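You operate a simulated robot arm through the tools that you are given. There is no shell and no other tool.

Carry out the task below with a simulated two-armed robot. There is one attempt and no reset: what you move stays moved.

JOB
Give press B all the suction and run the fan.
Fine: damper A shut, damper B open; shut and latch duct door B before the start.

Only the result counts: the job must be done as asked and must still hold three seconds after the hand-in. Knocking over, shifting, dropping, spilling or breaking anything else fails it.

ROBOT AND FRAMES
Two 7-joint arms with two-finger grippers on one trunk that stands fixed in place. Base frame: the origin is at the foot of the trunk, x ahead of it, y to its left, z up. Lengths are in m, angles in degrees, forces in N, time in s.
The left shoulder is at [0.051, 0.216, 1.289], the right one opposite. With the tool pointing down near the work surface each hand reaches from about 0.1 to 0.76 m from the base axis, measured 20 degrees to its own side. Payload 3.18 kg a hand.
The TCP of each hand is the grasp point between the finger pads, 0.03 m short of the fingertips. In the tool frame z runs along the fingers and y along their closing line. The gripper opens to 0.144 m; its body begins 0.103 m behind the TCP.
Orientation is that of the tool frame in the base frame, as a unit quaternion [x, y, z, w]. With the fingers straight down and closing along the base's y, the tool's x points along the base's -x, its y along +y and its z along -z.

CONTROLS
- The arms move only by the tool send_rows. It takes "left_plan", "right_plan" or both (then of equal length, played together; a hand with none holds still); each is a list of rows, each an object of numbers (a shift or turn left out is 0, a gripper value left out holds the last): "x", "y", "z": the shift along the tool's x, y, z in m; "ax", "ay", "az": the turn, a rotation vector about the tool's x, y, z in degrees; "gripper": the finger opening in m, from 0 to 0.144. In form: [{"x": .., "y": .., "z": .., "ax": .., "ay": .., "az": .., "gripper": ..}, ...]. A call has 1 to 20 rows; each row shifts and turns the commanded pose from where the row before left it, along the tool's axes as they then stand. Rows are played at 5 a second. More than 0.05 m and 8.6 degrees between two rows, or a gripper value outside its range, and nothing of the call is played. Where a pose cannot be reached the arm comes as near as it can. A force on the tool above 40 N (or 10 N above the force at the start of the call, whichever is more), or a blocked arm, ends the call early, and 0.2 s more pass. Each finger travels about 0.1867 m/s and halts on what it meets, pressing with about 32 N; the grip force reading is that of the motor and also rises with nothing between the fingers. The clock runs only during rows and for 0.2 s after the last one: add rows that do not move to give the fingers time. The reply holds the time, the measured pose of the TCP, the force on the tool along the base axes, the opening and the grip force, in the units named above and with some noise, with the torque about the TCP (base axes, N m) and any sound that the robot's microphone picked up, and new pictures: "pictures" is both (left out), scene, wrist or none (wrist: the cameras of the hands that moved).
- Cameras (640 x 400 px; columns grow to the right, rows downward): "scene" is now at [0.1211, 0.0244, 1.5099]; the picture's right is [0.38, -0.92, 0.00], its down [-0.29, -0.12, -0.95] and it looks along [0.88, 0.36, -0.32] (base axes); focal length 214 px, centre (320, 200). "left" rides on the left gripper at [0.076, -0.016, -0.143] in its tool frame; the picture's right is [0.21, 0.98, 0.00], its down [-0.84, 0.18, -0.51] and it looks along [-0.50, 0.11, 0.86] (tool axes); focal length 218 px, centre (320, 200). "right" rides on the right gripper at [0.076, 0.016, -0.143] in its tool frame; the picture's right is [-0.21, 0.98, 0.00], its down [-0.84, -0.18, -0.51] and it looks along [-0.50, -0.11, 0.86] (tool axes); focal length 218 px, centre (320, 200). There is no depth. A picture from a camera that has moved, and an enlarged one, comes with that camera's place and axes in the base frame and with its lens. The place of the scene camera against the robot may be out by one fixed shift of up to 0.018 m in any direction.
- move_column(by): moves the trunk up (or, below 0, down) by that many m; the arms and the scene camera ride with it, the base frame stays. It gives what a move gives, with no picture.
- head_to(pan, tilt): turns the head with the scene camera to pan (to the left, within 80 degrees either way) and tilt (down, from -29 to 69), counted from straight ahead of the robot (the tilt from the chest, where the trunk bows). It gives what a move gives, and a new picture of the scene camera.
- enlarge(camera, box): a new picture of the part [left, top, right, bottom] of that camera's present view, enlarged. The clock stands still meanwhile.
- hand_in(): hands the job in; it is judged then, once.

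Places have to be worked out from the pictures, the camera data and where the tool is seen. Open the grippers and draw the arms clear of the work before you hand the job in, unless the task says otherwise.

The tools are called after "Request:" as a command line: name --argument value ..., lists and objects as JSON in quotes. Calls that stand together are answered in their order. send_rows: Moves the arms, as the interface text tells. Its arguments: {"type":"object","properties":{"left_plan":{"type":"array","items":{"type":"object","properties":{"x":{"type":"number"},"y":{"type":"number"},"z":{"type":"number"},"ax":{"type":"number"},"ay":{"type":"number"},"az":{"type":"number"},"gripper":{"type":"number"}}}},"right_plan":{"type":"array","items":{"type":"object","properties":{"x":{"type":"number"},"y":{"type":"number"},"z":{"type":"number"},"ax":{"type":"number"},"ay":{"type":"number"},"az":{"type":"number"},"gripper":{"type":"number"}}}},"pictures":{"type":"string","enum":["both","scene","wrist","none"]}},"required":[]} The other tools are called the same way: move_column (by) moves the trunk up or down; head_to (pan, tilt) turns the head that bears the scene camera; enlarge (camera, box) takes an enlarged picture of a part of a camera's view; hand_in () hands the job in.

At the start:

```text
time: 0.0
left_tool_pos: [0.3214, 0.3774, 1.5034]
left_tcp_rot: [-0.001, 1.0, 0.001, 0.001]
left_force: [1.5, 0.0, -0.5]
left_torque: [0.01, -0.03, 0.0]
left_gripper_width: 0.144
left_grip_force: 0.1
right_tool_pos: [0.3404, 0.043, 1.5039]
right_tcp_rot: [-0.001, 1.0, 0.001, 0.0]
right_force: [0.4, -0.1, 0.5]
right_torque: [0.0, -0.03, -0.02]
right_gripper_width: 0.1442
right_grip_force: 0.0
trunk travel left (down, up): [-0.369, 0.0]
head pan, tilt (commanded): [22.6, 18.4]
```

scene: 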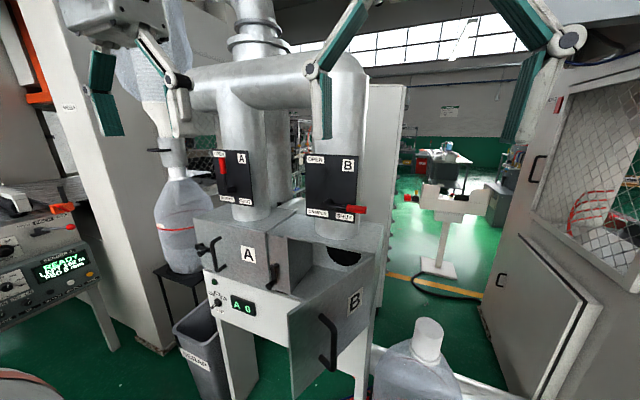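
right: 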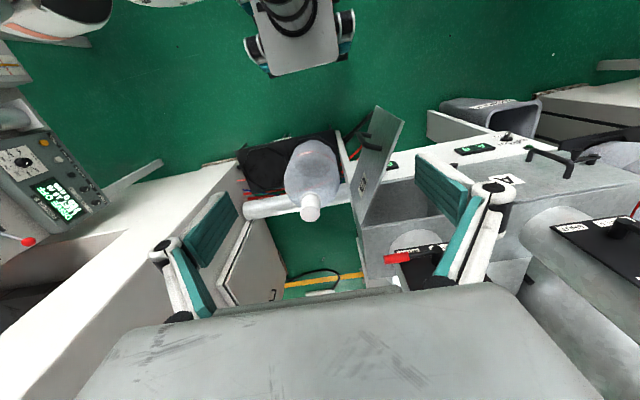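
left: 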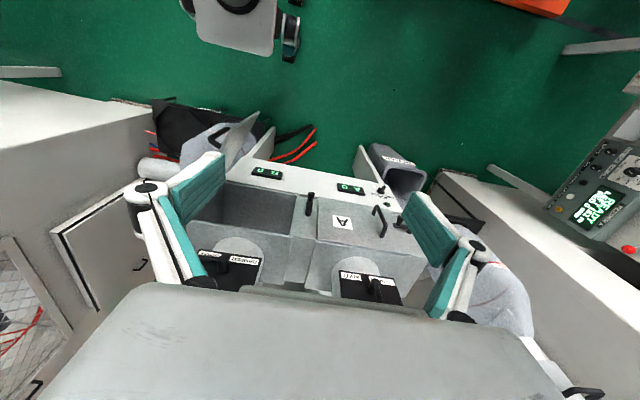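

I see a dust-collector with two damper levers (A, B) on ducts, box doors A (closed) and B (open). I'll enlarge the scene to read the levers, latch and fan switch.

Request:
enlarge --camera "scene" --box '[180, 130, 400, 270]'

Request:
enlarge --camera "scene" --box '[180, 230, 400, 400]'

Request:
enlarge --camera "left" --box '[140, 100, 460, 310]'

Request:
enlarge --camera "right" --box '[340, 80, 640, 310]'

```text
2.86 times, centred on (290, 200) of scene
camera zoom: at [0.1211, 0.0244, 1.5099], right [0.38, -0.92, 0.0], down [-0.29, -0.12, -0.95], along [0.88, 0.36, -0.32], focal length 613 px, centre (406, 200)
```

zoom: 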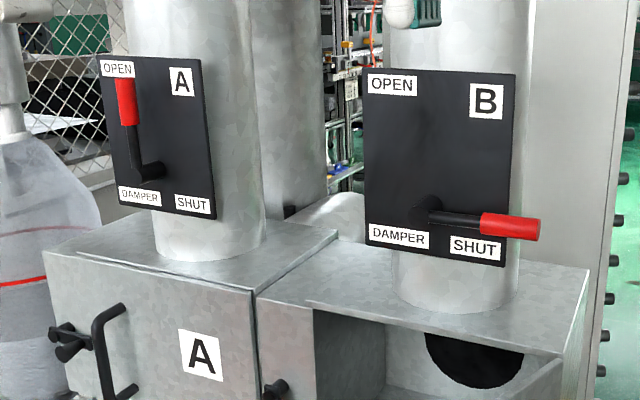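

```text
2.35 times, centred on (290, 315) of scene
camera zoom: at [0.1211, 0.0244, 1.5099], right [0.38, -0.92, 0.0], down [-0.29, -0.12, -0.95], along [0.88, 0.36, -0.32], focal length 505 px, centre (391, -71)
```

zoom: 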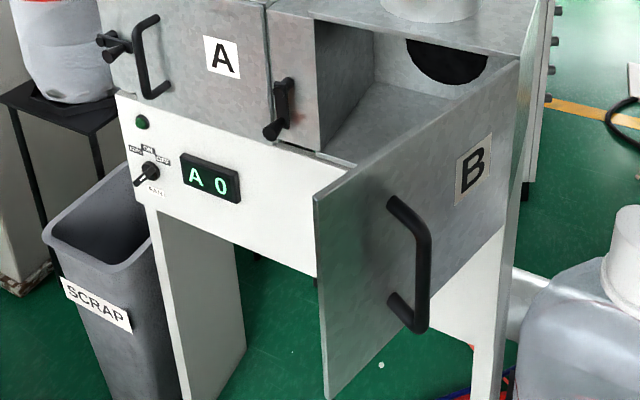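

```text
1.90 times, centred on (300, 205) of left
camera zoom: at [0.2444, 0.3612, 1.6469], right [-0.21, 0.98, 0.0], down [0.84, 0.18, 0.51], along [0.5, 0.11, -0.86], focal length 416 px, centre (358, 190)
```

zoom: 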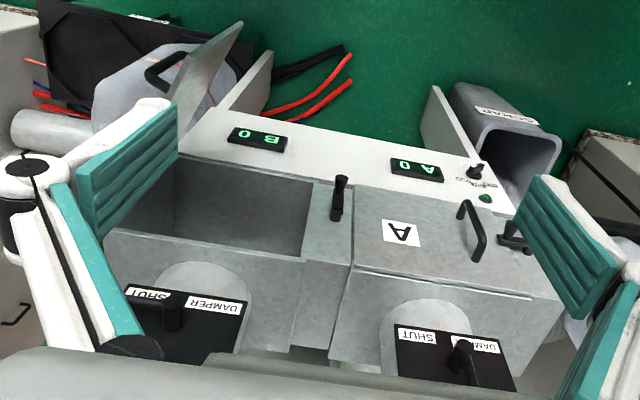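

```text
1.74 times, centred on (490, 195) of right
camera zoom: at [0.2631, 0.0583, 1.648], right [0.21, 0.98, 0.0], down [0.84, -0.18, 0.51], along [0.5, -0.1, -0.86], focal length 380 px, centre (24, 209)
```

zoom: 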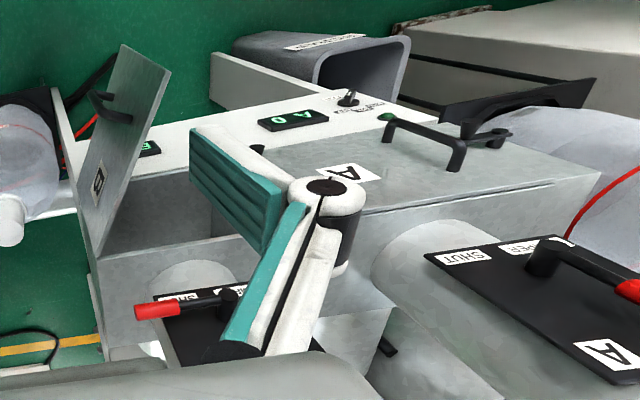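

Damper A's lever points up (OPEN) and damper B's points right (SHUT). I'll zoom in tighter on the latch, the fan switch and its labels.

Request:
enlarge --camera "scene" --box '[195, 280, 275, 330]'

Request:
enlarge --camera "scene" --box '[185, 220, 305, 295]'

Request:
enlarge --camera "left" --box '[330, 160, 430, 240]'

Request:
enlarge --camera "left" --box '[180, 150, 340, 300]'

Request:
enlarge --camera "scene" --box '[0, 190, 120, 300]'

```text
8.00 times, centred on (235, 305) of scene
camera zoom: at [0.1211, 0.0244, 1.5099], right [0.38, -0.92, 0.0], down [-0.29, -0.12, -0.95], along [0.88, 0.36, -0.32], focal length 1716 px, centre (1000, -640)
```

zoom: 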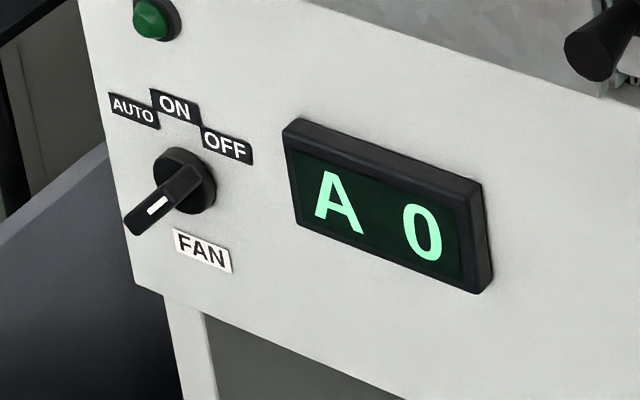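

```text
5.33 times, centred on (245, 258) of scene
camera zoom: at [0.1211, 0.0244, 1.5099], right [0.38, -0.92, 0.0], down [-0.29, -0.12, -0.95], along [0.88, 0.36, -0.32], focal length 1144 px, centre (720, -107)
```

zoom: 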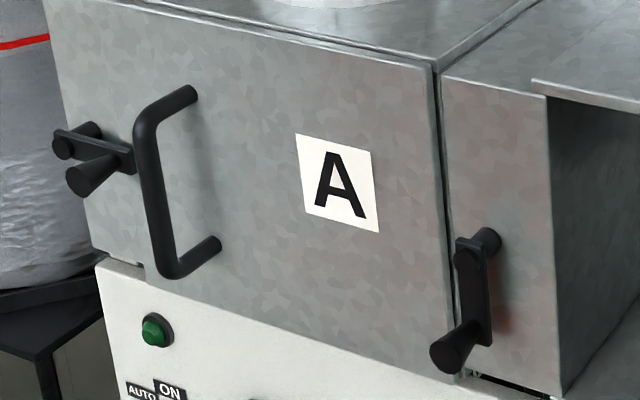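

```text
5.00 times, centred on (380, 200) of left
camera zoom: at [0.2444, 0.3612, 1.6469], right [-0.21, 0.98, 0.0], down [0.84, 0.18, 0.51], along [0.5, 0.11, -0.86], focal length 1091 px, centre (20, 200)
```

zoom: 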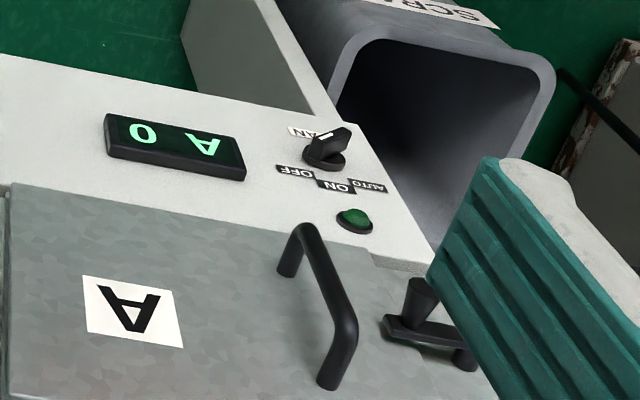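

```text
2.67 times, centred on (260, 225) of left
camera zoom: at [0.2444, 0.3612, 1.6469], right [-0.21, 0.98, 0.0], down [0.84, 0.18, 0.51], along [0.5, 0.11, -0.86], focal length 582 px, centre (480, 133)
```

zoom: 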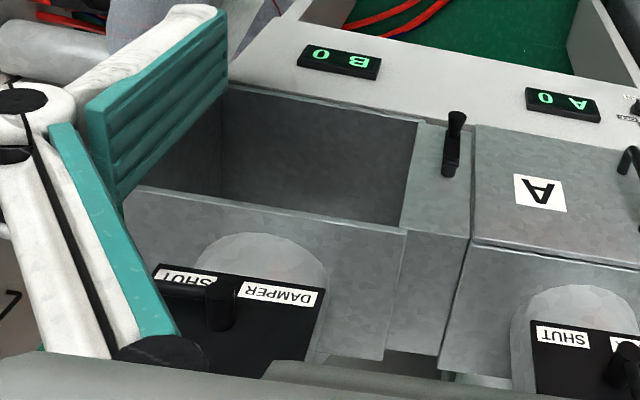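

```text
3.64 times, centred on (60, 245) of scene
camera zoom: at [0.1211, 0.0244, 1.5099], right [0.38, -0.92, 0.0], down [-0.29, -0.12, -0.95], along [0.88, 0.36, -0.32], focal length 780 px, centre (1266, 36)
```

zoom: 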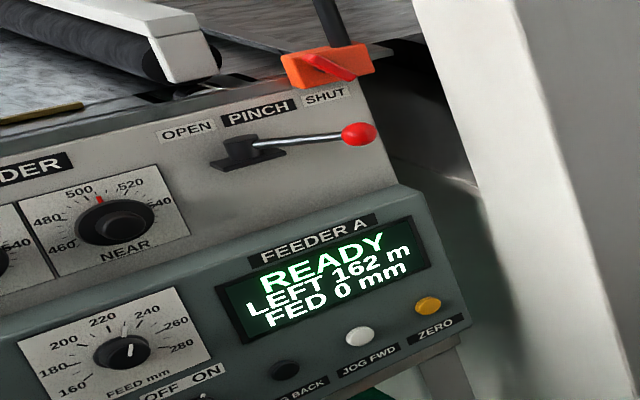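

From two-camera triangulation I put the dampers at about (0.655, 0.22, 1.30) for hub B and (0.638, 0.56, 1.31) for hub A. Latch B's hub is near (0.65, 0.41, 1.06) and the fan switch near (0.65, 0.73, 0.78). I'll turn the head for a second view of the low parts.

Request:
head_to --pan 45 --tilt 38

Request:
enlarge --camera "scene" --box '[240, 100, 560, 300]'

```text
time: 0.9
left_tool_pos: [0.3196, 0.3781, 1.5042]
left_tcp_rot: [-0.001, 1.0, 0.0, 0.001]
left_force: [-0.8, 0.0, 0.4]
left_torque: [-0.03, 0.0, 0.0]
left_gripper_width: 0.1439
left_grip_force: 0.1
right_tool_pos: [0.3393, 0.0434, 1.5043]
right_tcp_rot: [0.0, 1.0, 0.001, 0.0]
right_force: [0.4, 0.2, 0.0]
right_torque: [0.0, 0.01, -0.02]
right_gripper_width: 0.144
right_grip_force: 0.0
trunk travel left (down, up): [-0.369, 0.0]
head pan, tilt (commanded): [45.0, 38.0]
camera scene: at [0.096, 0.0495, 1.479], right [0.71, -0.71, 0.0], down [-0.44, -0.43, -0.79], along [0.56, 0.56, -0.62], focal length 214 px, centre (320, 200)
```

scene: 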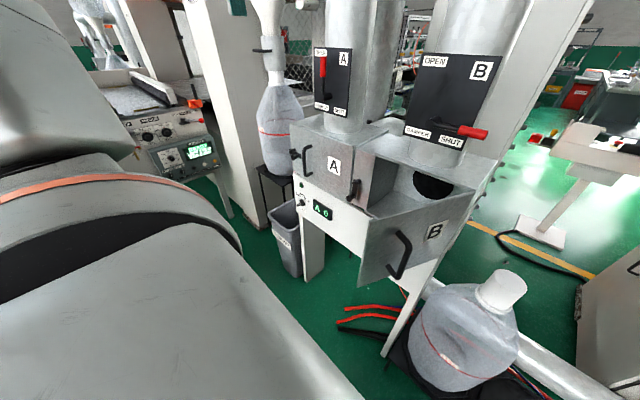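

```text
2.00 times, centred on (400, 200) of scene
camera zoom: at [0.096, 0.0495, 1.479], right [0.71, -0.71, 0.0], down [-0.44, -0.43, -0.79], along [0.56, 0.56, -0.62], focal length 429 px, centre (160, 200)
```

zoom: 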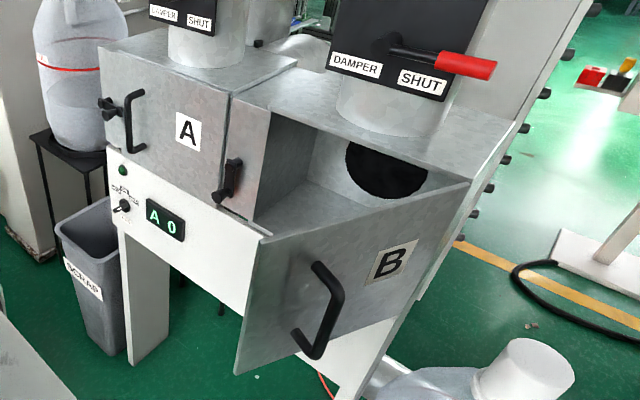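

Next, tight enlargements of door B from both wrist cameras so I can triangulate its edge and handle.

Request:
enlarge --camera "left" --box '[160, 90, 288, 170]'

Request:
enlarge --camera "right" --box '[330, 90, 490, 190]'

Request:
enlarge --camera "right" --box '[330, 180, 490, 280]'

Request:
enlarge --camera "scene" --box '[340, 160, 500, 300]'

Request:
enlarge --camera "scene" --box '[280, 140, 360, 230]'

```text
5.00 times, centred on (224, 130) of left
camera zoom: at [0.2444, 0.3611, 1.6469], right [-0.21, 0.98, 0.0], down [0.84, 0.18, 0.51], along [0.5, 0.11, -0.86], focal length 1091 px, centre (800, 550)
```

zoom: 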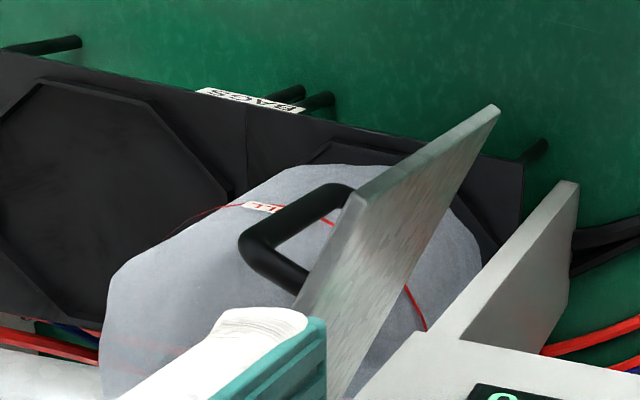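

```text
4.00 times, centred on (410, 140) of right
camera zoom: at [0.263, 0.0583, 1.648], right [0.21, 0.98, 0.0], down [0.84, -0.18, 0.51], along [0.5, -0.1, -0.86], focal length 873 px, centre (-40, 440)
```

zoom: 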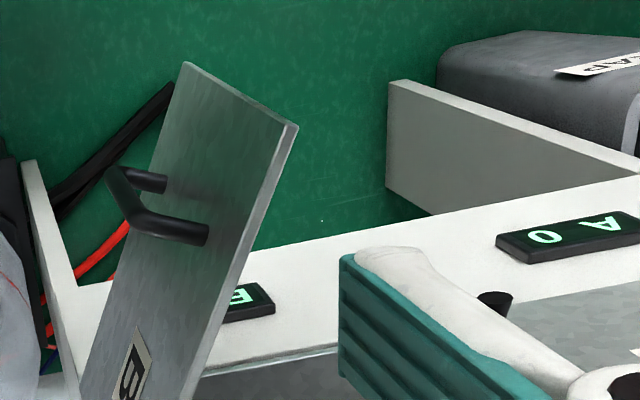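

```text
4.00 times, centred on (410, 230) of right
camera zoom: at [0.263, 0.0583, 1.648], right [0.21, 0.98, 0.0], down [0.84, -0.18, 0.51], along [0.5, -0.1, -0.86], focal length 873 px, centre (-40, 80)
```

zoom: 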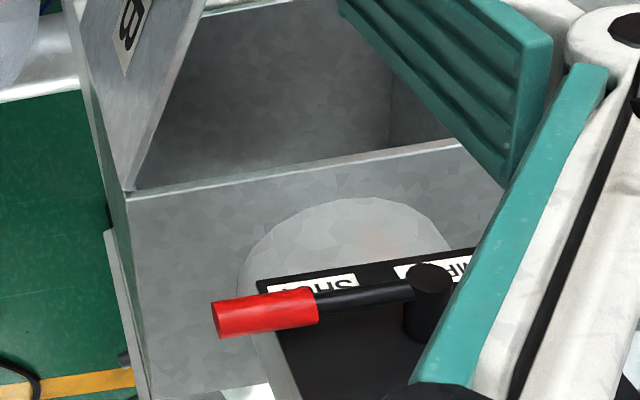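

```text
2.86 times, centred on (420, 230) of scene
camera zoom: at [0.096, 0.0495, 1.479], right [0.71, -0.71, 0.0], down [-0.44, -0.43, -0.79], along [0.56, 0.56, -0.62], focal length 613 px, centre (34, 114)
```

zoom: 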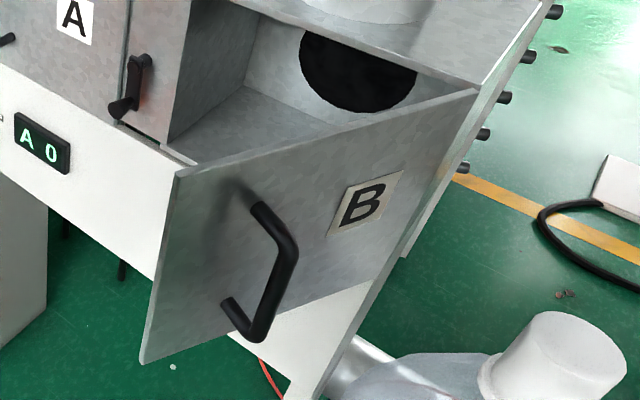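

```text
4.44 times, centred on (320, 185) of scene
camera zoom: at [0.096, 0.0495, 1.479], right [0.71, -0.71, 0.0], down [-0.44, -0.43, -0.79], along [0.56, 0.56, -0.62], focal length 953 px, centre (320, 267)
```

zoom: 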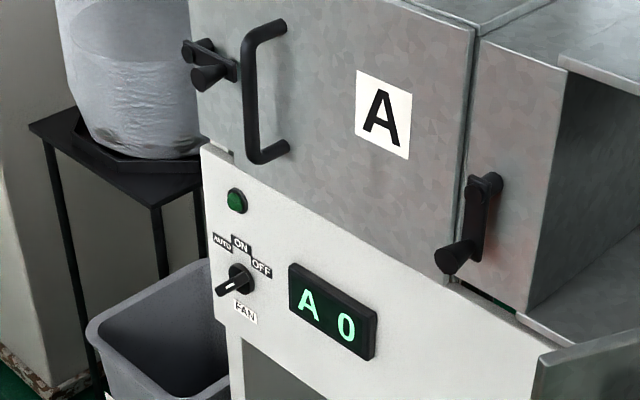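

The triangulation gives door B's hinge at about (0.64, 0.094). Its free edge is at (0.388, 0.205) and z runs 0.946–1.188, so it is open about 66°. Latch B is hinged on the centre post and its bar hangs down, so it is unlatched. I'll move both hands forward and down clear of everything, then pitch them to point forward.

Request:
send_rows --left_plan '[{"z": 0.04, "gripper": 0.144}, {"x": -0.04, "z": 0.03}, {"x": -0.04, "z": 0.02}, {"x": -0.03}, {"x": -0.02}]' --right_plan '[{"z": 0.04, "gripper": 0.144}, {"x": -0.03, "z": 0.03}, {"x": -0.03, "z": 0.02}, {"x": -0.02}, {"x": -0.01}]' --pictures "none"

Request:
send_rows --left_plan '[{"ay": -8.2}, {"ay": -8.2}, {"ay": -8.2}, {"ay": -8.2}, {"ay": -8.2}, {"ay": -8.2}, {"ay": -8.2}, {"ay": -8.2}, {"ay": -8.2}, {"ay": -8.2}, {"ay": -8.0}]' --right_plan '[{"ay": -8.2}, {"ay": -8.2}, {"ay": -8.2}, {"ay": -8.2}, {"ay": -8.2}, {"ay": -8.2}, {"ay": -8.2}, {"ay": -8.2}, {"ay": -8.2}, {"ay": -8.2}, {"ay": -8.0}]' --pictures "both"

```text
time: 2.1
left_tool_pos: [0.4509, 0.3794, 1.4134]
left_tcp_rot: [-0.001, 1.0, 0.001, 0.001]
left_force: [-0.9, -0.4, -0.2]
left_torque: [-0.02, 0.04, -0.02]
left_gripper_width: 0.144
left_grip_force: 0.1
right_tool_pos: [0.4317, 0.0427, 1.414]
right_tcp_rot: [-0.001, 1.0, 0.0, -0.001]
right_force: [0.3, 0.3, 0.2]
right_torque: [-0.01, 0.05, -0.02]
right_gripper_width: 0.1441
right_grip_force: 0.0
trunk travel left (down, up): [-0.369, 0.0]
head pan, tilt (commanded): [45.0, 38.0]
```

```text
time: 3.7
left_tool_pos: [0.4382, 0.4978, 1.4673]
left_tcp_rot: [0.004, 0.872, -0.004, 0.489]
left_force: [-1.3, 0.8, -0.4]
left_torque: [0.01, 0.03, -0.01]
left_gripper_width: 0.1437
left_grip_force: 0.0
left hand out of reach, approached as far as the arm can: row 3, 4, 5, 6, 7, 8
right_tool_pos: [0.4777, 0.04, 1.4787]
right_tcp_rot: [0.096, 0.861, 0.056, 0.496]
right_force: [-0.1, 0.2, 0.3]
right_torque: [-0.02, -0.04, 0.01]
right_gripper_width: 0.1437
right_grip_force: 0.1
trunk travel left (down, up): [-0.369, 0.0]
head pan, tilt (commanded): [45.0, 38.0]
stopped in row 8 (right hand): the arm was blocked; the commanded pose is now the measured one
camera scene: at [0.0955, 0.0445, 1.4716], right [0.67, -0.74, 0.0], down [-0.51, -0.45, -0.73], along [0.55, 0.49, -0.68], focal length 214 px, centre (320, 200)
camera right: at [0.3179, 0.0732, 1.4908], right [0.21, 0.91, 0.36], down [-0.05, -0.36, 0.93], along [0.98, -0.21, -0.03], focal length 218 px, centre (320, 200)
camera left: at [0.2766, 0.4837, 1.477], right [-0.1, 0.98, -0.18], down [0.01, 0.18, 0.98], along [0.99, 0.1, -0.03], focal length 218 px, centre (320, 200)
```

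scene: 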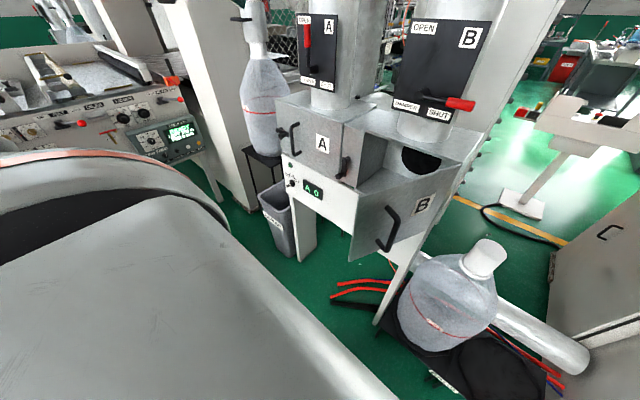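
right: 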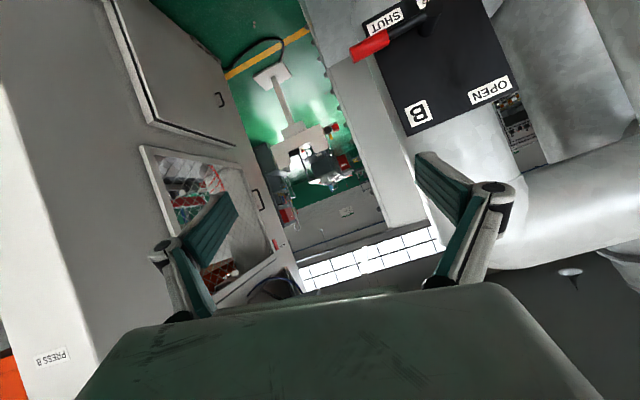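
left: 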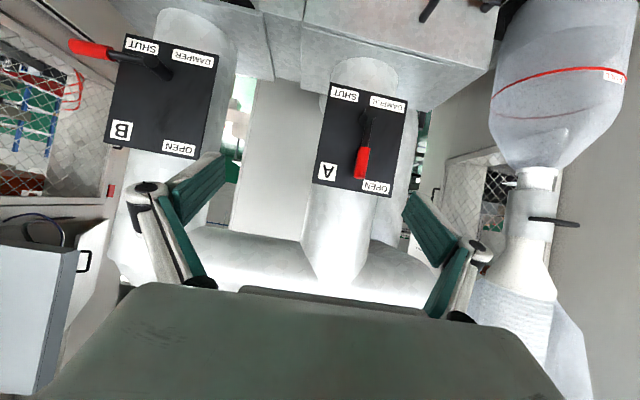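

Both cameras now look forward, and the right arm stopped in a cramped pose. The hands are pitched about 58°, which is good enough for pushing. Damper A's lever is near y≈0.57, with its hub at z≈1.31 and its tip at z≈1.425. I'll close the fingers and take the left hand to the left side of lever A, staying back from the plate.

Request:
send_rows --left_plan '[{"gripper": 0.0}, {"y": 0.035}, {"y": 0.045}, {"y": 0.045}, {"y": 0.01}]' --right_plan '[{"gripper": 0.0}, {}, {}, {}, {}]' --pictures "both"

```text
time: 4.9
left_tool_pos: [0.4413, 0.6333, 1.4671]
left_tcp_rot: [0.004, 0.872, -0.004, 0.489]
left_force: [0.8, -0.9, -0.4]
left_torque: [-0.03, 0.0, -0.01]
left_gripper_width: 0.0002
left_grip_force: 30.4
right_tool_pos: [0.4796, 0.0394, 1.4773]
right_tcp_rot: [0.096, 0.861, 0.053, 0.497]
right_force: [-1.1, -0.3, 0.2]
right_torque: [-0.01, -0.03, 0.02]
right_gripper_width: 0.0
right_grip_force: 30.4
trunk travel left (down, up): [-0.369, 0.0]
head pan, tilt (commanded): [45.0, 38.0]
camera scene: at [0.0962, 0.0432, 1.471], right [0.67, -0.74, 0.0], down [-0.51, -0.46, -0.73], along [0.54, 0.49, -0.69], focal length 214 px, centre (320, 200)
camera right: at [0.3196, 0.0723, 1.4888], right [0.21, 0.91, 0.36], down [-0.05, -0.36, 0.93], along [0.98, -0.21, -0.03], focal length 218 px, centre (320, 200)
camera left: at [0.2795, 0.6178, 1.477], right [-0.1, 0.98, -0.18], down [0.01, 0.18, 0.98], along [0.99, 0.1, -0.03], focal length 218 px, centre (320, 200)
```

scene: 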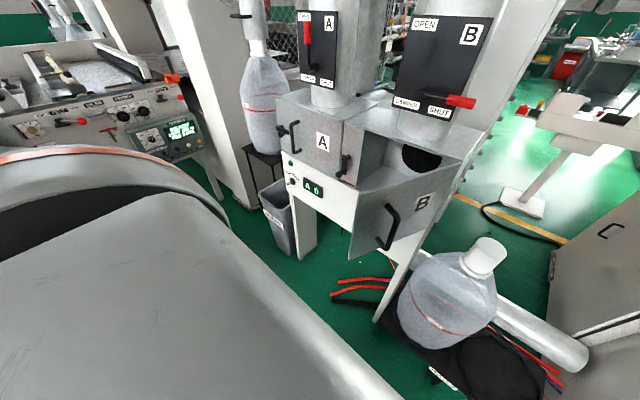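
right: 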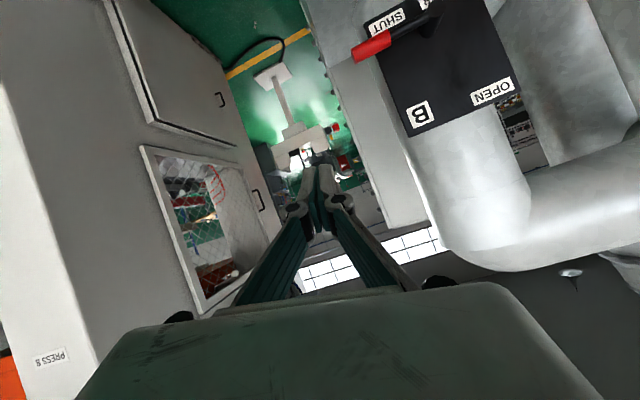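
left: 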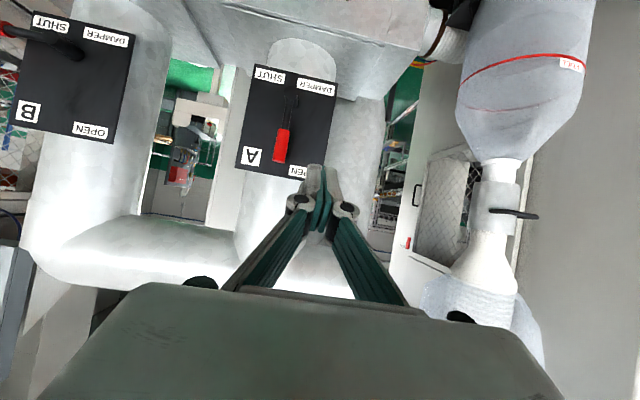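

Two left-camera views put lever A's axis at about x=0.63, y=0.577 (tip z≈1.425, hub z≈1.315) with the plate at x≈0.667. I'll move the closed left fingertips forward beside the lever on its left, stopping short of the plate.

Request:
send_rows --left_plan '[{"x": -0.0106, "z": 0.0354}, {"x": -0.0106, "z": 0.0354}, {"x": -0.0106, "z": 0.0354}, {"x": -0.0106, "z": 0.0354}, {"x": -0.0106, "z": 0.0354}]' --pictures "wrist"

Request:
head_to --pan 35 --tilt 10

```text
time: 6.1
left_tool_pos: [0.6217, 0.6322, 1.4186]
left_tcp_rot: [0.004, 0.873, -0.003, 0.489]
left_force: [1.4, -0.2, -0.3]
left_torque: [0.04, 0.02, -0.01]
left_gripper_width: 0.0
left_grip_force: 30.4
right_tool_pos: [0.4814, 0.0408, 1.4756]
right_tcp_rot: [0.095, 0.861, 0.054, 0.496]
right_force: [0.4, 0.1, 0.1]
right_torque: [0.01, 0.03, 0.02]
right_gripper_width: 0.0001
right_grip_force: 30.1
trunk travel left (down, up): [-0.369, 0.0]
head pan, tilt (commanded): [45.0, 38.0]
camera left: at [0.4601, 0.6169, 1.4284], right [-0.1, 0.98, -0.18], down [0.01, 0.18, 0.98], along [0.99, 0.1, -0.03], focal length 218 px, centre (320, 200)
```

left: 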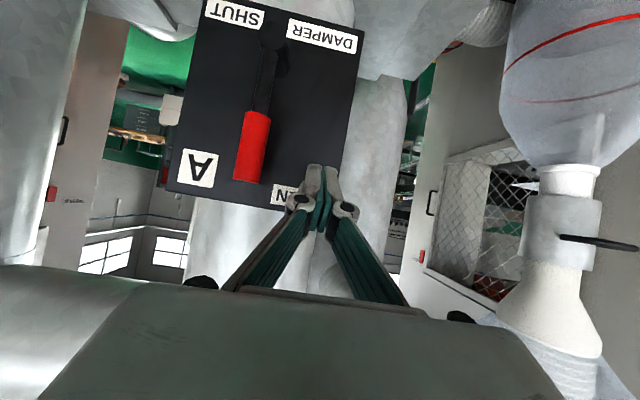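

```text
time: 7.1
left_tool_pos: [0.619, 0.631, 1.4208]
left_tcp_rot: [0.003, 0.872, -0.003, 0.49]
left_force: [1.1, -0.4, 0.3]
left_torque: [0.04, 0.0, 0.01]
left_gripper_width: 0.0
left_grip_force: 30.8
right_tool_pos: [0.4782, 0.0408, 1.4731]
right_tcp_rot: [0.091, 0.862, 0.051, 0.496]
right_force: [0.3, -0.3, 0.0]
right_torque: [0.0, 0.01, -0.02]
right_gripper_width: 0.0001
right_grip_force: 30.7
trunk travel left (down, up): [-0.369, 0.0]
head pan, tilt (commanded): [35.0, 10.0]
camera scene: at [0.1115, 0.0419, 1.5233], right [0.57, -0.82, 0.0], down [-0.15, -0.1, -0.98], along [0.81, 0.57, -0.18], focal length 214 px, centre (320, 200)
```

scene: 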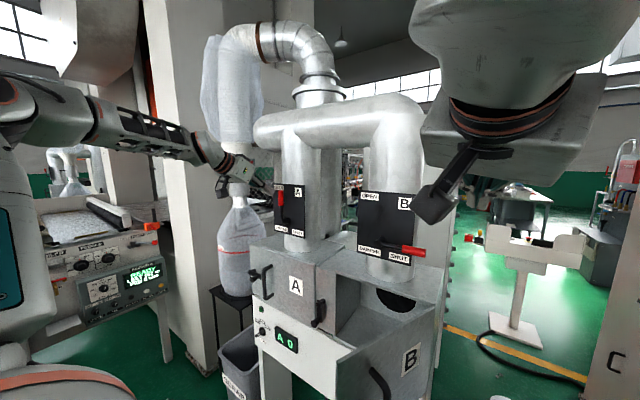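

The fingertips sit about 4 cm left of lever A, level with its red grip and clear of the plate. I'll start sweeping right along the lever's arc.

Request:
send_rows --left_plan '[{"x": 0.0013, "y": -0.015, "z": 0.0008}, {"x": 0.0009, "y": -0.015, "z": 0.0005}, {"x": -0.0009, "y": -0.012, "z": -0.0005}, {"x": -0.0003, "y": -0.0122, "z": -0.0002}, {"x": 0.001, "y": -0.0121, "z": 0.0006}, {"x": 0.0015, "y": -0.012, "z": 0.0009}, {"x": 0.0036, "y": -0.0117, "z": 0.0022}, {"x": 0.0042, "y": -0.0109, "z": 0.0026}]' --pictures "wrist"

```text
time: 8.9
left_tool_pos: [0.6176, 0.5304, 1.4071]
left_tcp_rot: [0.004, 0.872, -0.003, 0.49]
left_force: [0.1, 0.0, -0.1]
left_torque: [-0.01, 0.03, -0.03]
left_gripper_width: 0.0001
left_grip_force: 30.3
right_tool_pos: [0.4769, 0.0406, 1.4754]
right_tcp_rot: [0.092, 0.862, 0.052, 0.496]
right_force: [-0.9, -1.0, 0.1]
right_torque: [0.01, -0.04, 0.01]
right_gripper_width: 0.0
right_grip_force: 31.4
trunk travel left (down, up): [-0.369, 0.0]
head pan, tilt (commanded): [35.0, 10.0]
camera left: at [0.457, 0.5145, 1.4168], right [-0.1, 0.98, -0.18], down [0.01, 0.18, 0.98], along [1.0, 0.1, -0.03], focal length 218 px, centre (320, 200)
```

left: 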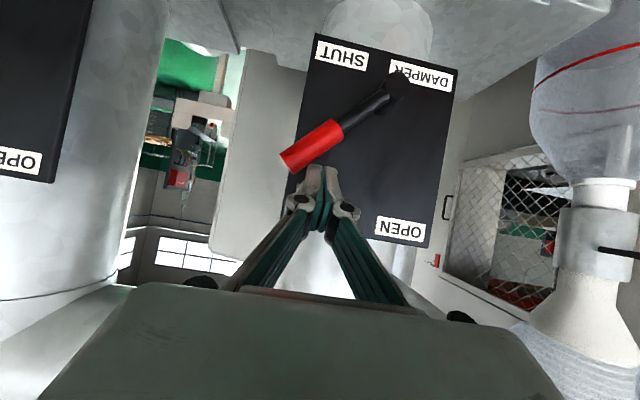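

The lever followed and is about halfway, with almost no load on the finger. I'll carry on with the rest of the arc down to SHUT.

Request:
send_rows --left_plan '[{"x": 0.0058, "y": -0.0101, "z": 0.0035}, {"x": 0.0067, "y": -0.0094, "z": 0.0041}, {"x": 0.0078, "y": -0.0081, "z": 0.0048}, {"x": 0.0086, "y": -0.0069, "z": 0.0053}, {"x": 0.0096, "y": -0.0056, "z": 0.0058}, {"x": 0.0096, "y": -0.004, "z": 0.0058}, {"x": 0.0068, "y": 0.0, "z": 0.0042}]' --pictures "wrist"

```text
time: 10.5
left_tool_pos: [0.6184, 0.5061, 1.3437]
left_tcp_rot: [0.005, 0.872, -0.005, 0.489]
left_force: [0.4, 0.1, 0.4]
left_torque: [0.0, -0.02, 0.01]
left_gripper_width: 0.0
left_grip_force: 30.7
left hand out of reach, approached as far as the arm can: row 3, 4, 5, 6
right_tool_pos: [0.4774, 0.0403, 1.476]
right_tcp_rot: [0.093, 0.862, 0.052, 0.496]
right_force: [-0.7, 0.2, 0.1]
right_torque: [0.01, 0.02, 0.0]
right_gripper_width: 0.0
right_grip_force: 30.8
trunk travel left (down, up): [-0.369, 0.0]
head pan, tilt (commanded): [35.0, 10.0]
camera left: at [0.4572, 0.4933, 1.353], right [-0.09, 0.98, -0.18], down [0.01, 0.18, 0.98], along [1.0, 0.09, -0.03], focal length 218 px, centre (320, 200)
```

left: 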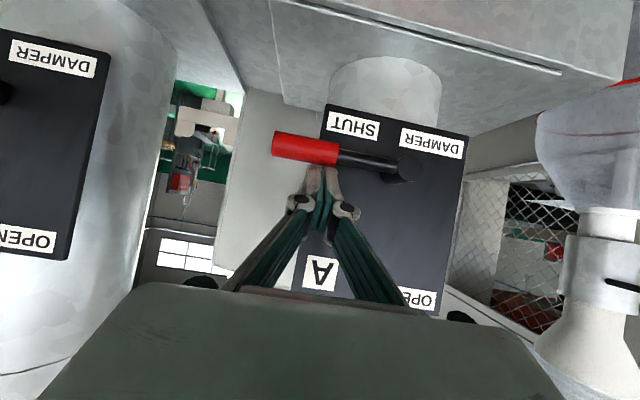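

The lever looks near horizontal at SHUT, but the finger reads no load, so I'll press gently further down to feel whether it is at its stop.

Request:
send_rows --left_plan '[{"x": 0.0043, "z": 0.0026}, {"x": 0.0043, "z": 0.0026}, {"x": 0.0043, "z": 0.0026}, {}]' --pictures "wrist"

```text
time: 11.4
left_tool_pos: [0.6223, 0.5082, 1.3404]
left_tcp_rot: [0.008, 0.866, -0.002, 0.501]
left_force: [0.2, -1.3, 5.9]
left_torque: [-0.13, -0.17, -0.07]
left_gripper_width: 0.0
left_grip_force: 30.7
right_tool_pos: [0.4788, 0.0414, 1.4754]
right_tcp_rot: [0.092, 0.862, 0.053, 0.496]
right_force: [0.6, -0.4, 0.0]
right_torque: [-0.01, 0.01, -0.03]
right_gripper_width: 0.0
right_grip_force: 30.4
trunk travel left (down, up): [-0.369, 0.0]
head pan, tilt (commanded): [35.0, 10.0]
stopped in row 4 (left hand): the force on the tool passed its limit at 41 N (the readings are from after the stop); the commanded pose is now the measured one
camera left: at [0.4611, 0.4948, 1.3447], right [-0.09, 0.98, -0.18], down [-0.02, 0.18, 0.98], along [1.0, 0.09, 0.0], focal length 218 px, centre (320, 200)
```

left: 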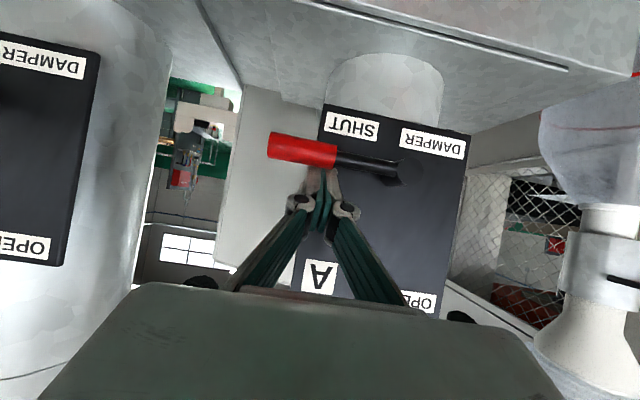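

A 41 N stop confirms damper A is hard on its SHUT stop. I'll lift the left finger off and back it away, then lower the right hand at its current x,y so it can come in beneath damper B's lever.

Request:
send_rows --left_plan '[{"x": -0.013, "z": -0.0075}, {"x": -0.013, "z": -0.0075}, {"x": 0.02, "z": -0.035}, {"x": 0.02, "z": -0.035}, {"x": 0.02, "z": -0.035}, {}]' --right_plan '[{"x": 0.0338, "y": -0.0073, "z": 0.0201}, {"x": 0.0338, "y": -0.0073, "z": 0.0201}, {"x": 0.0338, "y": -0.0073, "z": 0.0201}, {"x": 0.0338, "y": -0.0073, "z": 0.0201}, {"x": 0.0338, "y": -0.0073, "z": 0.0201}, {}]' --pictures "both"

```text
time: 12.8
left_tool_pos: [0.5016, 0.5128, 1.3684]
left_tcp_rot: [0.011, 0.867, -0.006, 0.498]
left_force: [0.1, -0.2, 0.1]
left_torque: [-0.01, 0.03, -0.01]
left_gripper_width: 0.0001
left_grip_force: 31.0
right_tool_pos: [0.4803, 0.0385, 1.2739]
right_tcp_rot: [0.092, 0.862, 0.053, 0.496]
right_force: [0.3, 0.0, 0.9]
right_torque: [0.0, 0.02, 0.01]
right_gripper_width: 0.0
right_grip_force: 31.0
trunk travel left (down, up): [-0.369, 0.0]
head pan, tilt (commanded): [35.0, 10.0]
camera scene: at [0.1126, 0.0413, 1.5235], right [0.57, -0.82, 0.0], down [-0.14, -0.1, -0.98], along [0.81, 0.57, -0.17], focal length 214 px, centre (320, 200)
camera right: at [0.3205, 0.0718, 1.2853], right [0.21, 0.91, 0.35], down [-0.04, -0.35, 0.93], along [0.98, -0.21, -0.03], focal length 218 px, centre (320, 200)
camera left: at [0.3398, 0.4997, 1.3742], right [-0.08, 0.98, -0.18], down [-0.01, 0.18, 0.98], along [1.0, 0.08, -0.01], focal length 218 px, centre (320, 200)
```

scene: 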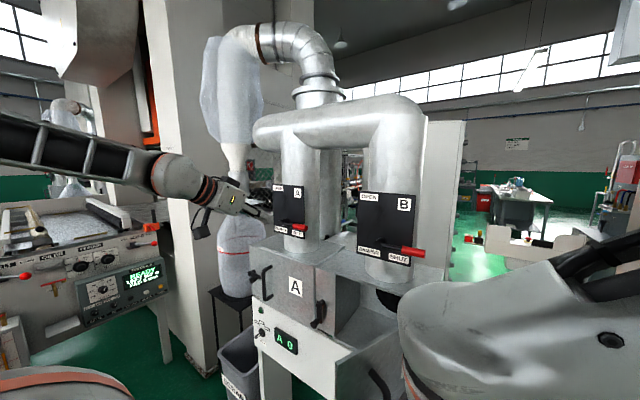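
right: 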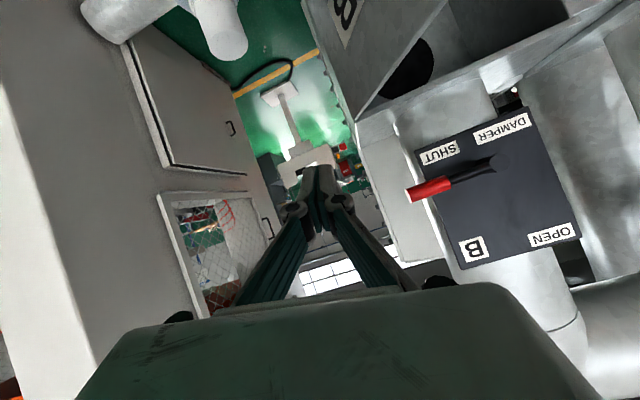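
left: 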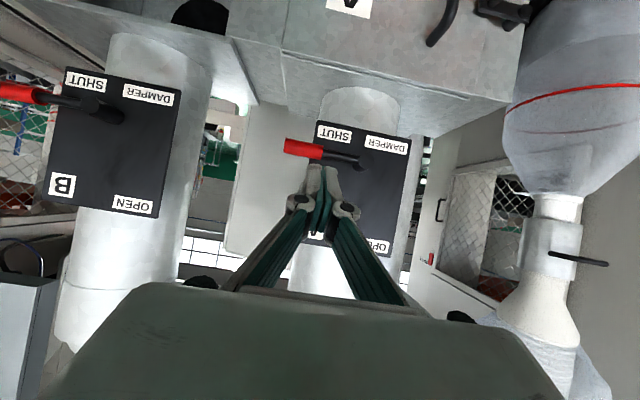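

Damper A reads SHUT in both views. Lever B lies at z≈1.313, from y≈0.12 to 0.23, at x≈0.63. I'll un-roll the right hand and advance it just outside the lever tip at a lower height.

Request:
send_rows --right_plan '[{"az": -6.1}, {"az": -6.1}, {"x": -0.015, "z": 0.0318}, {"x": -0.015, "z": 0.0318}, {"x": -0.015, "z": 0.0318}, {"x": -0.015, "z": 0.0318}, {}]' --pictures "wrist"

```text
time: 14.4
left_tool_pos: [0.4996, 0.5137, 1.3692]
left_tcp_rot: [0.01, 0.867, -0.006, 0.497]
left_force: [-0.8, 0.2, -1.0]
left_torque: [0.02, 0.04, 0.0]
left_gripper_width: 0.0002
left_grip_force: 30.3
right_tool_pos: [0.6196, 0.0373, 1.2742]
right_tcp_rot: [0.006, 0.865, 0.005, 0.503]
right_force: [-0.2, 0.1, -0.2]
right_torque: [-0.01, 0.0, 0.01]
right_gripper_width: 0.0002
right_grip_force: 30.8
trunk travel left (down, up): [-0.369, 0.0]
head pan, tilt (commanded): [35.0, 10.0]
camera right: at [0.4568, 0.0544, 1.2798], right [0.11, 0.97, 0.2], down [-0.02, -0.19, 0.98], along [0.99, -0.11, 0.0], focal length 218 px, centre (320, 200)
```

right: 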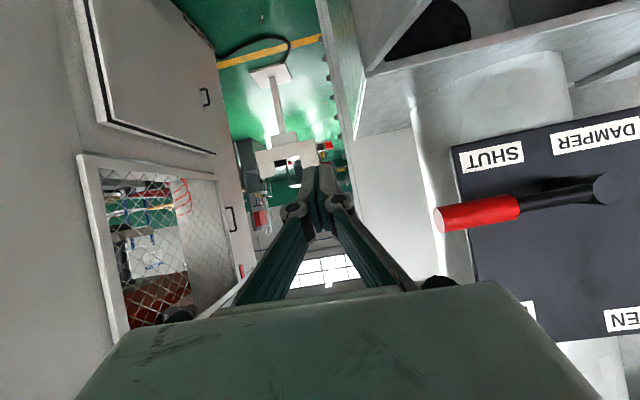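

The right fingertips are level with the lever's depth and about 4.5 cm below it, just outside its tip. I'll slide left under the red grip and start lifting along its arc.

Request:
send_rows --right_plan '[{"y": 0.0333}, {"y": 0.0333}, {"y": 0.0333}, {"x": -0.0087, "y": 0.0015, "z": -0.005}, {"x": -0.0087, "y": 0.0015, "z": -0.005}, {"x": -0.0104, "y": -0.0017, "z": -0.006}, {"x": -0.0104, "y": -0.0017, "z": -0.006}, {"x": -0.0104, "y": 0.0015, "z": -0.006}, {"x": -0.0104, "y": 0.0015, "z": -0.006}, {"x": -0.01, "y": 0.0046, "z": -0.0057}, {"x": -0.01, "y": 0.0046, "z": -0.0057}]' --pictures "wrist"

```text
time: 15.1
left_tool_pos: [0.5002, 0.5131, 1.3685]
left_tcp_rot: [0.01, 0.867, -0.005, 0.499]
left_force: [0.0, -0.2, -0.8]
left_torque: [0.02, 0.03, -0.02]
left_gripper_width: 0.0
left_grip_force: 31.0
right_tool_pos: [0.6585, 0.0477, 1.3271]
right_tcp_rot: [0.086, 0.861, 0.041, 0.5]
right_force: [0.6, 0.4, 0.5]
right_torque: [-0.02, 0.0, 0.01]
right_gripper_width: 0.0
right_grip_force: 30.5
trunk travel left (down, up): [-0.369, 0.0]
head pan, tilt (commanded): [35.0, 10.0]
stopped in row 3 (right hand): the arm was blocked; the commanded pose is now the measured one
camera right: at [0.4998, 0.0799, 1.3367], right [0.21, 0.92, 0.33], down [-0.05, -0.33, 0.94], along [0.98, -0.21, -0.02], focal length 218 px, centre (320, 200)
```

right: 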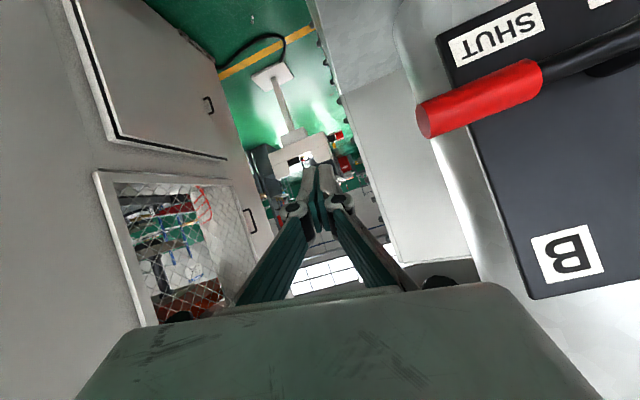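

The right arm jammed near a joint limit when crossing left with the tool square-on and drifted outward, but touched nothing. I'll back it off, un-roll it and yaw the hand 30° to the left, which suits that arm's natural line better.

Request:
send_rows --right_plan '[{"x": 0.0287, "y": -0.0136, "z": -0.0284}, {"x": 0.0287, "y": -0.0136, "z": -0.0284}, {"x": 0.0287, "y": -0.0136, "z": -0.0284}, {"x": 0.0287, "y": -0.0136, "z": -0.0284}, {"az": -5.5}, {"az": -5.5}, {"ax": -6.5, "az": -3.75}, {"ax": -6.5, "az": -3.75}, {"ax": -6.5, "az": -3.75}, {"ax": -6.5, "az": -3.75}, {}]' --pictures "both"

```text
time: 17.5
left_tool_pos: [0.4986, 0.514, 1.3676]
left_tcp_rot: [0.009, 0.867, -0.006, 0.499]
left_force: [-0.2, -0.1, -0.2]
left_torque: [-0.05, 0.04, -0.03]
left_gripper_width: 0.0
left_grip_force: 30.9
right_tool_pos: [0.4974, 0.0202, 1.2744]
right_tcp_rot: [-0.224, 0.838, 0.118, 0.484]
right_force: [0.2, -0.2, -0.1]
right_torque: [0.02, 0.01, -0.03]
right_gripper_width: 0.0
right_grip_force: 30.1
trunk travel left (down, up): [-0.369, 0.0]
head pan, tilt (commanded): [35.0, 10.0]
camera scene: at [0.1105, 0.0432, 1.5236], right [0.57, -0.82, 0.0], down [-0.14, -0.1, -0.98], along [0.81, 0.56, -0.17], focal length 214 px, centre (320, 200)
camera right: at [0.3479, -0.045, 1.2821], right [-0.39, 0.91, 0.16], down [0.07, -0.15, 0.99], along [0.92, 0.4, 0.0], focal length 218 px, centre (320, 200)
```

scene: 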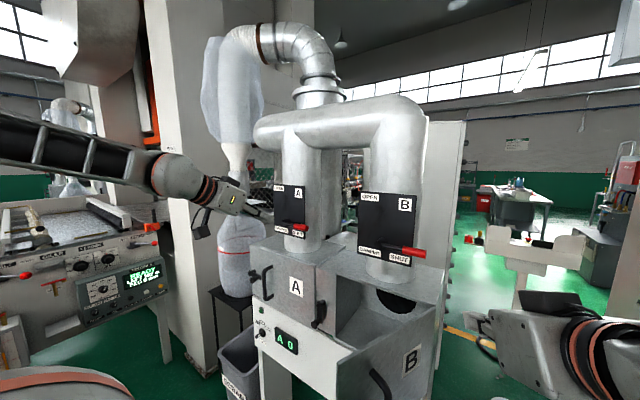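
right: 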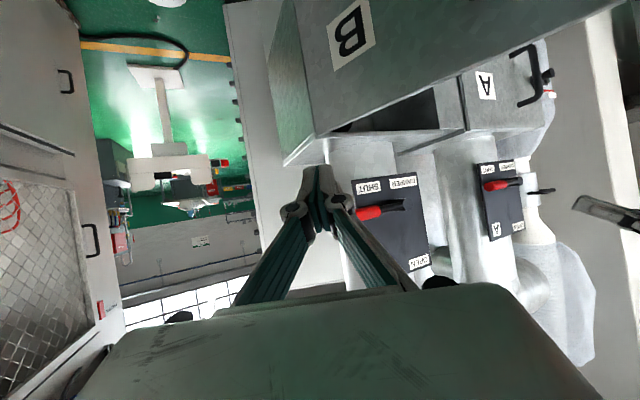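

The yawed pose settled cleanly. I'll move straight in so the fingertip ends under lever B's red grip at about (0.63, 0.145, 1.26), roughly 4 cm below the lever.

Request:
send_rows --right_plan '[{"x": -0.02, "y": 0.0106, "z": 0.0338}, {"x": -0.02, "y": 0.0106, "z": 0.0338}, {"x": -0.02, "y": 0.0106, "z": 0.0338}, {"x": -0.02, "y": 0.0106, "z": 0.0338}, {}]' --pictures "wrist"

```text
time: 18.7
left_tool_pos: [0.5, 0.5121, 1.37]
left_tcp_rot: [0.01, 0.867, -0.005, 0.499]
left_force: [-0.1, 0.5, -0.2]
left_torque: [0.03, 0.0, 0.0]
left_gripper_width: 0.0001
left_grip_force: 30.6
right_tool_pos: [0.6138, 0.1323, 1.2754]
right_tcp_rot: [-0.224, 0.837, 0.12, 0.484]
right_force: [-0.5, 0.6, -0.7]
right_torque: [-0.01, 0.03, 0.02]
right_gripper_width: 0.0
right_grip_force: 30.4
trunk travel left (down, up): [-0.369, 0.0]
head pan, tilt (commanded): [35.0, 10.0]
camera right: at [0.4642, 0.0678, 1.2823], right [-0.39, 0.91, 0.16], down [0.07, -0.15, 0.99], along [0.92, 0.4, 0.0], focal length 218 px, centre (320, 200)
```

right: 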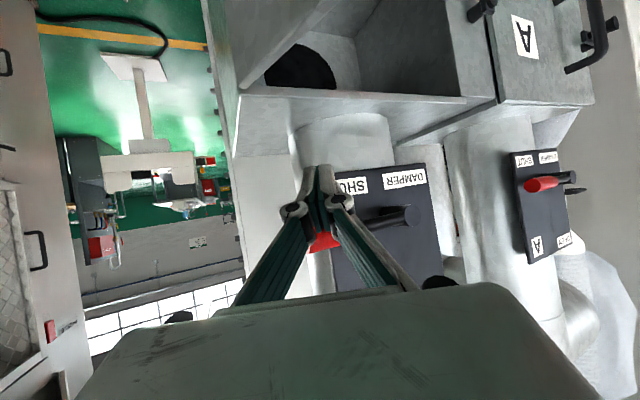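

The fingertip is under the red grip with no contact force. I'll lift along the lever's arc for the first half and check.

Request:
send_rows --right_plan '[{"x": -0.0088, "y": 0.0005, "z": -0.0047}, {"x": -0.0088, "y": 0.0005, "z": -0.0047}, {"x": -0.01, "y": -0.0017, "z": -0.0068}, {"x": -0.01, "y": -0.0017, "z": -0.0068}, {"x": -0.0108, "y": 0.0011, "z": -0.0055}, {"x": -0.0108, "y": 0.0011, "z": -0.0055}, {"x": -0.0111, "y": 0.0038, "z": -0.0039}, {"x": -0.0111, "y": 0.0038, "z": -0.0039}]' --pictures "wrist"

```text
time: 20.5
left_tool_pos: [0.5006, 0.5128, 1.3695]
left_tcp_rot: [0.01, 0.867, -0.006, 0.498]
left_force: [-1.0, -1.2, -0.1]
left_torque: [0.0, 0.0, 0.01]
left_gripper_width: 0.0
left_grip_force: 30.4
right_tool_pos: [0.6146, 0.1447, 1.3669]
right_tcp_rot: [-0.224, 0.837, 0.12, 0.484]
right_force: [-0.7, -0.4, -0.3]
right_torque: [-0.01, 0.07, 0.0]
right_gripper_width: 0.0
right_grip_force: 30.9
trunk travel left (down, up): [-0.369, 0.0]
head pan, tilt (commanded): [35.0, 10.0]
camera right: at [0.4643, 0.0787, 1.3736], right [-0.39, 0.91, 0.16], down [0.07, -0.15, 0.99], along [0.92, 0.4, 0.0], focal length 218 px, centre (320, 200)
```

right: 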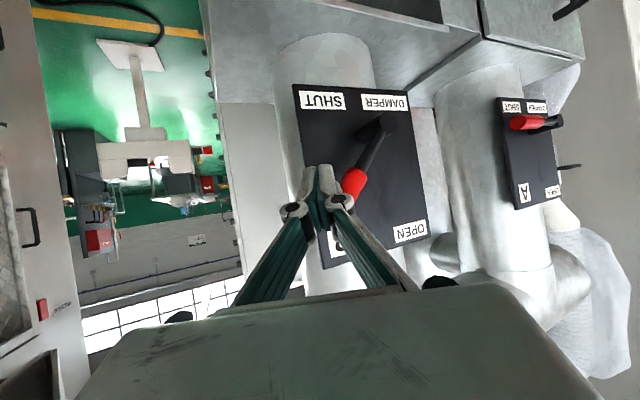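

Lever B is past halfway and following freely. I'll finish the arc to vertical and press lightly toward the stop.

Request:
send_rows --right_plan '[{"x": -0.0101, "y": 0.0062, "z": -0.0018}, {"x": -0.0101, "y": 0.0062, "z": -0.0018}, {"x": -0.009, "y": 0.0084, "z": 0.0002}, {"x": -0.009, "y": 0.0084, "z": 0.0002}, {"x": -0.0072, "y": 0.0097, "z": 0.0021}, {"x": -0.0072, "y": 0.0097, "z": 0.0021}, {"x": -0.0013, "y": 0.0044, "z": 0.0021}, {"x": -0.0013, "y": 0.0044, "z": 0.0021}]' --pictures "wrist"

```text
time: 22.4
left_tool_pos: [0.4998, 0.5115, 1.3694]
left_tcp_rot: [0.01, 0.867, -0.005, 0.498]
left_force: [0.5, 0.2, -0.5]
left_torque: [-0.04, 0.0, -0.06]
left_gripper_width: 0.0
left_grip_force: 30.8
right_tool_pos: [0.618, 0.2003, 1.4104]
right_tcp_rot: [-0.215, 0.842, 0.115, 0.481]
right_force: [-1.0, -23.5, 1.9]
right_torque: [0.01, -0.05, -0.33]
right_gripper_width: 0.0
right_grip_force: 30.8
trunk travel left (down, up): [-0.369, 0.0]
head pan, tilt (commanded): [35.0, 10.0]
stopped in row 8 (right hand): the force on the tool passed its limit at 41 N (the readings are from after the stop); the commanded pose is now the measured one
camera right: at [0.4677, 0.1386, 1.4177], right [-0.37, 0.91, 0.17], down [0.07, -0.15, 0.99], along [0.93, 0.38, -0.01], focal length 218 px, centre (320, 200)
```

right: 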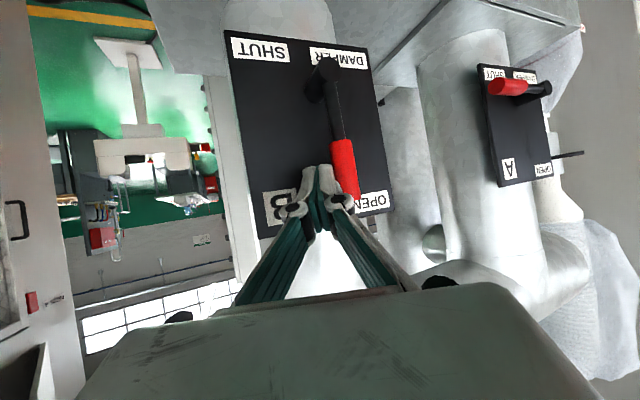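

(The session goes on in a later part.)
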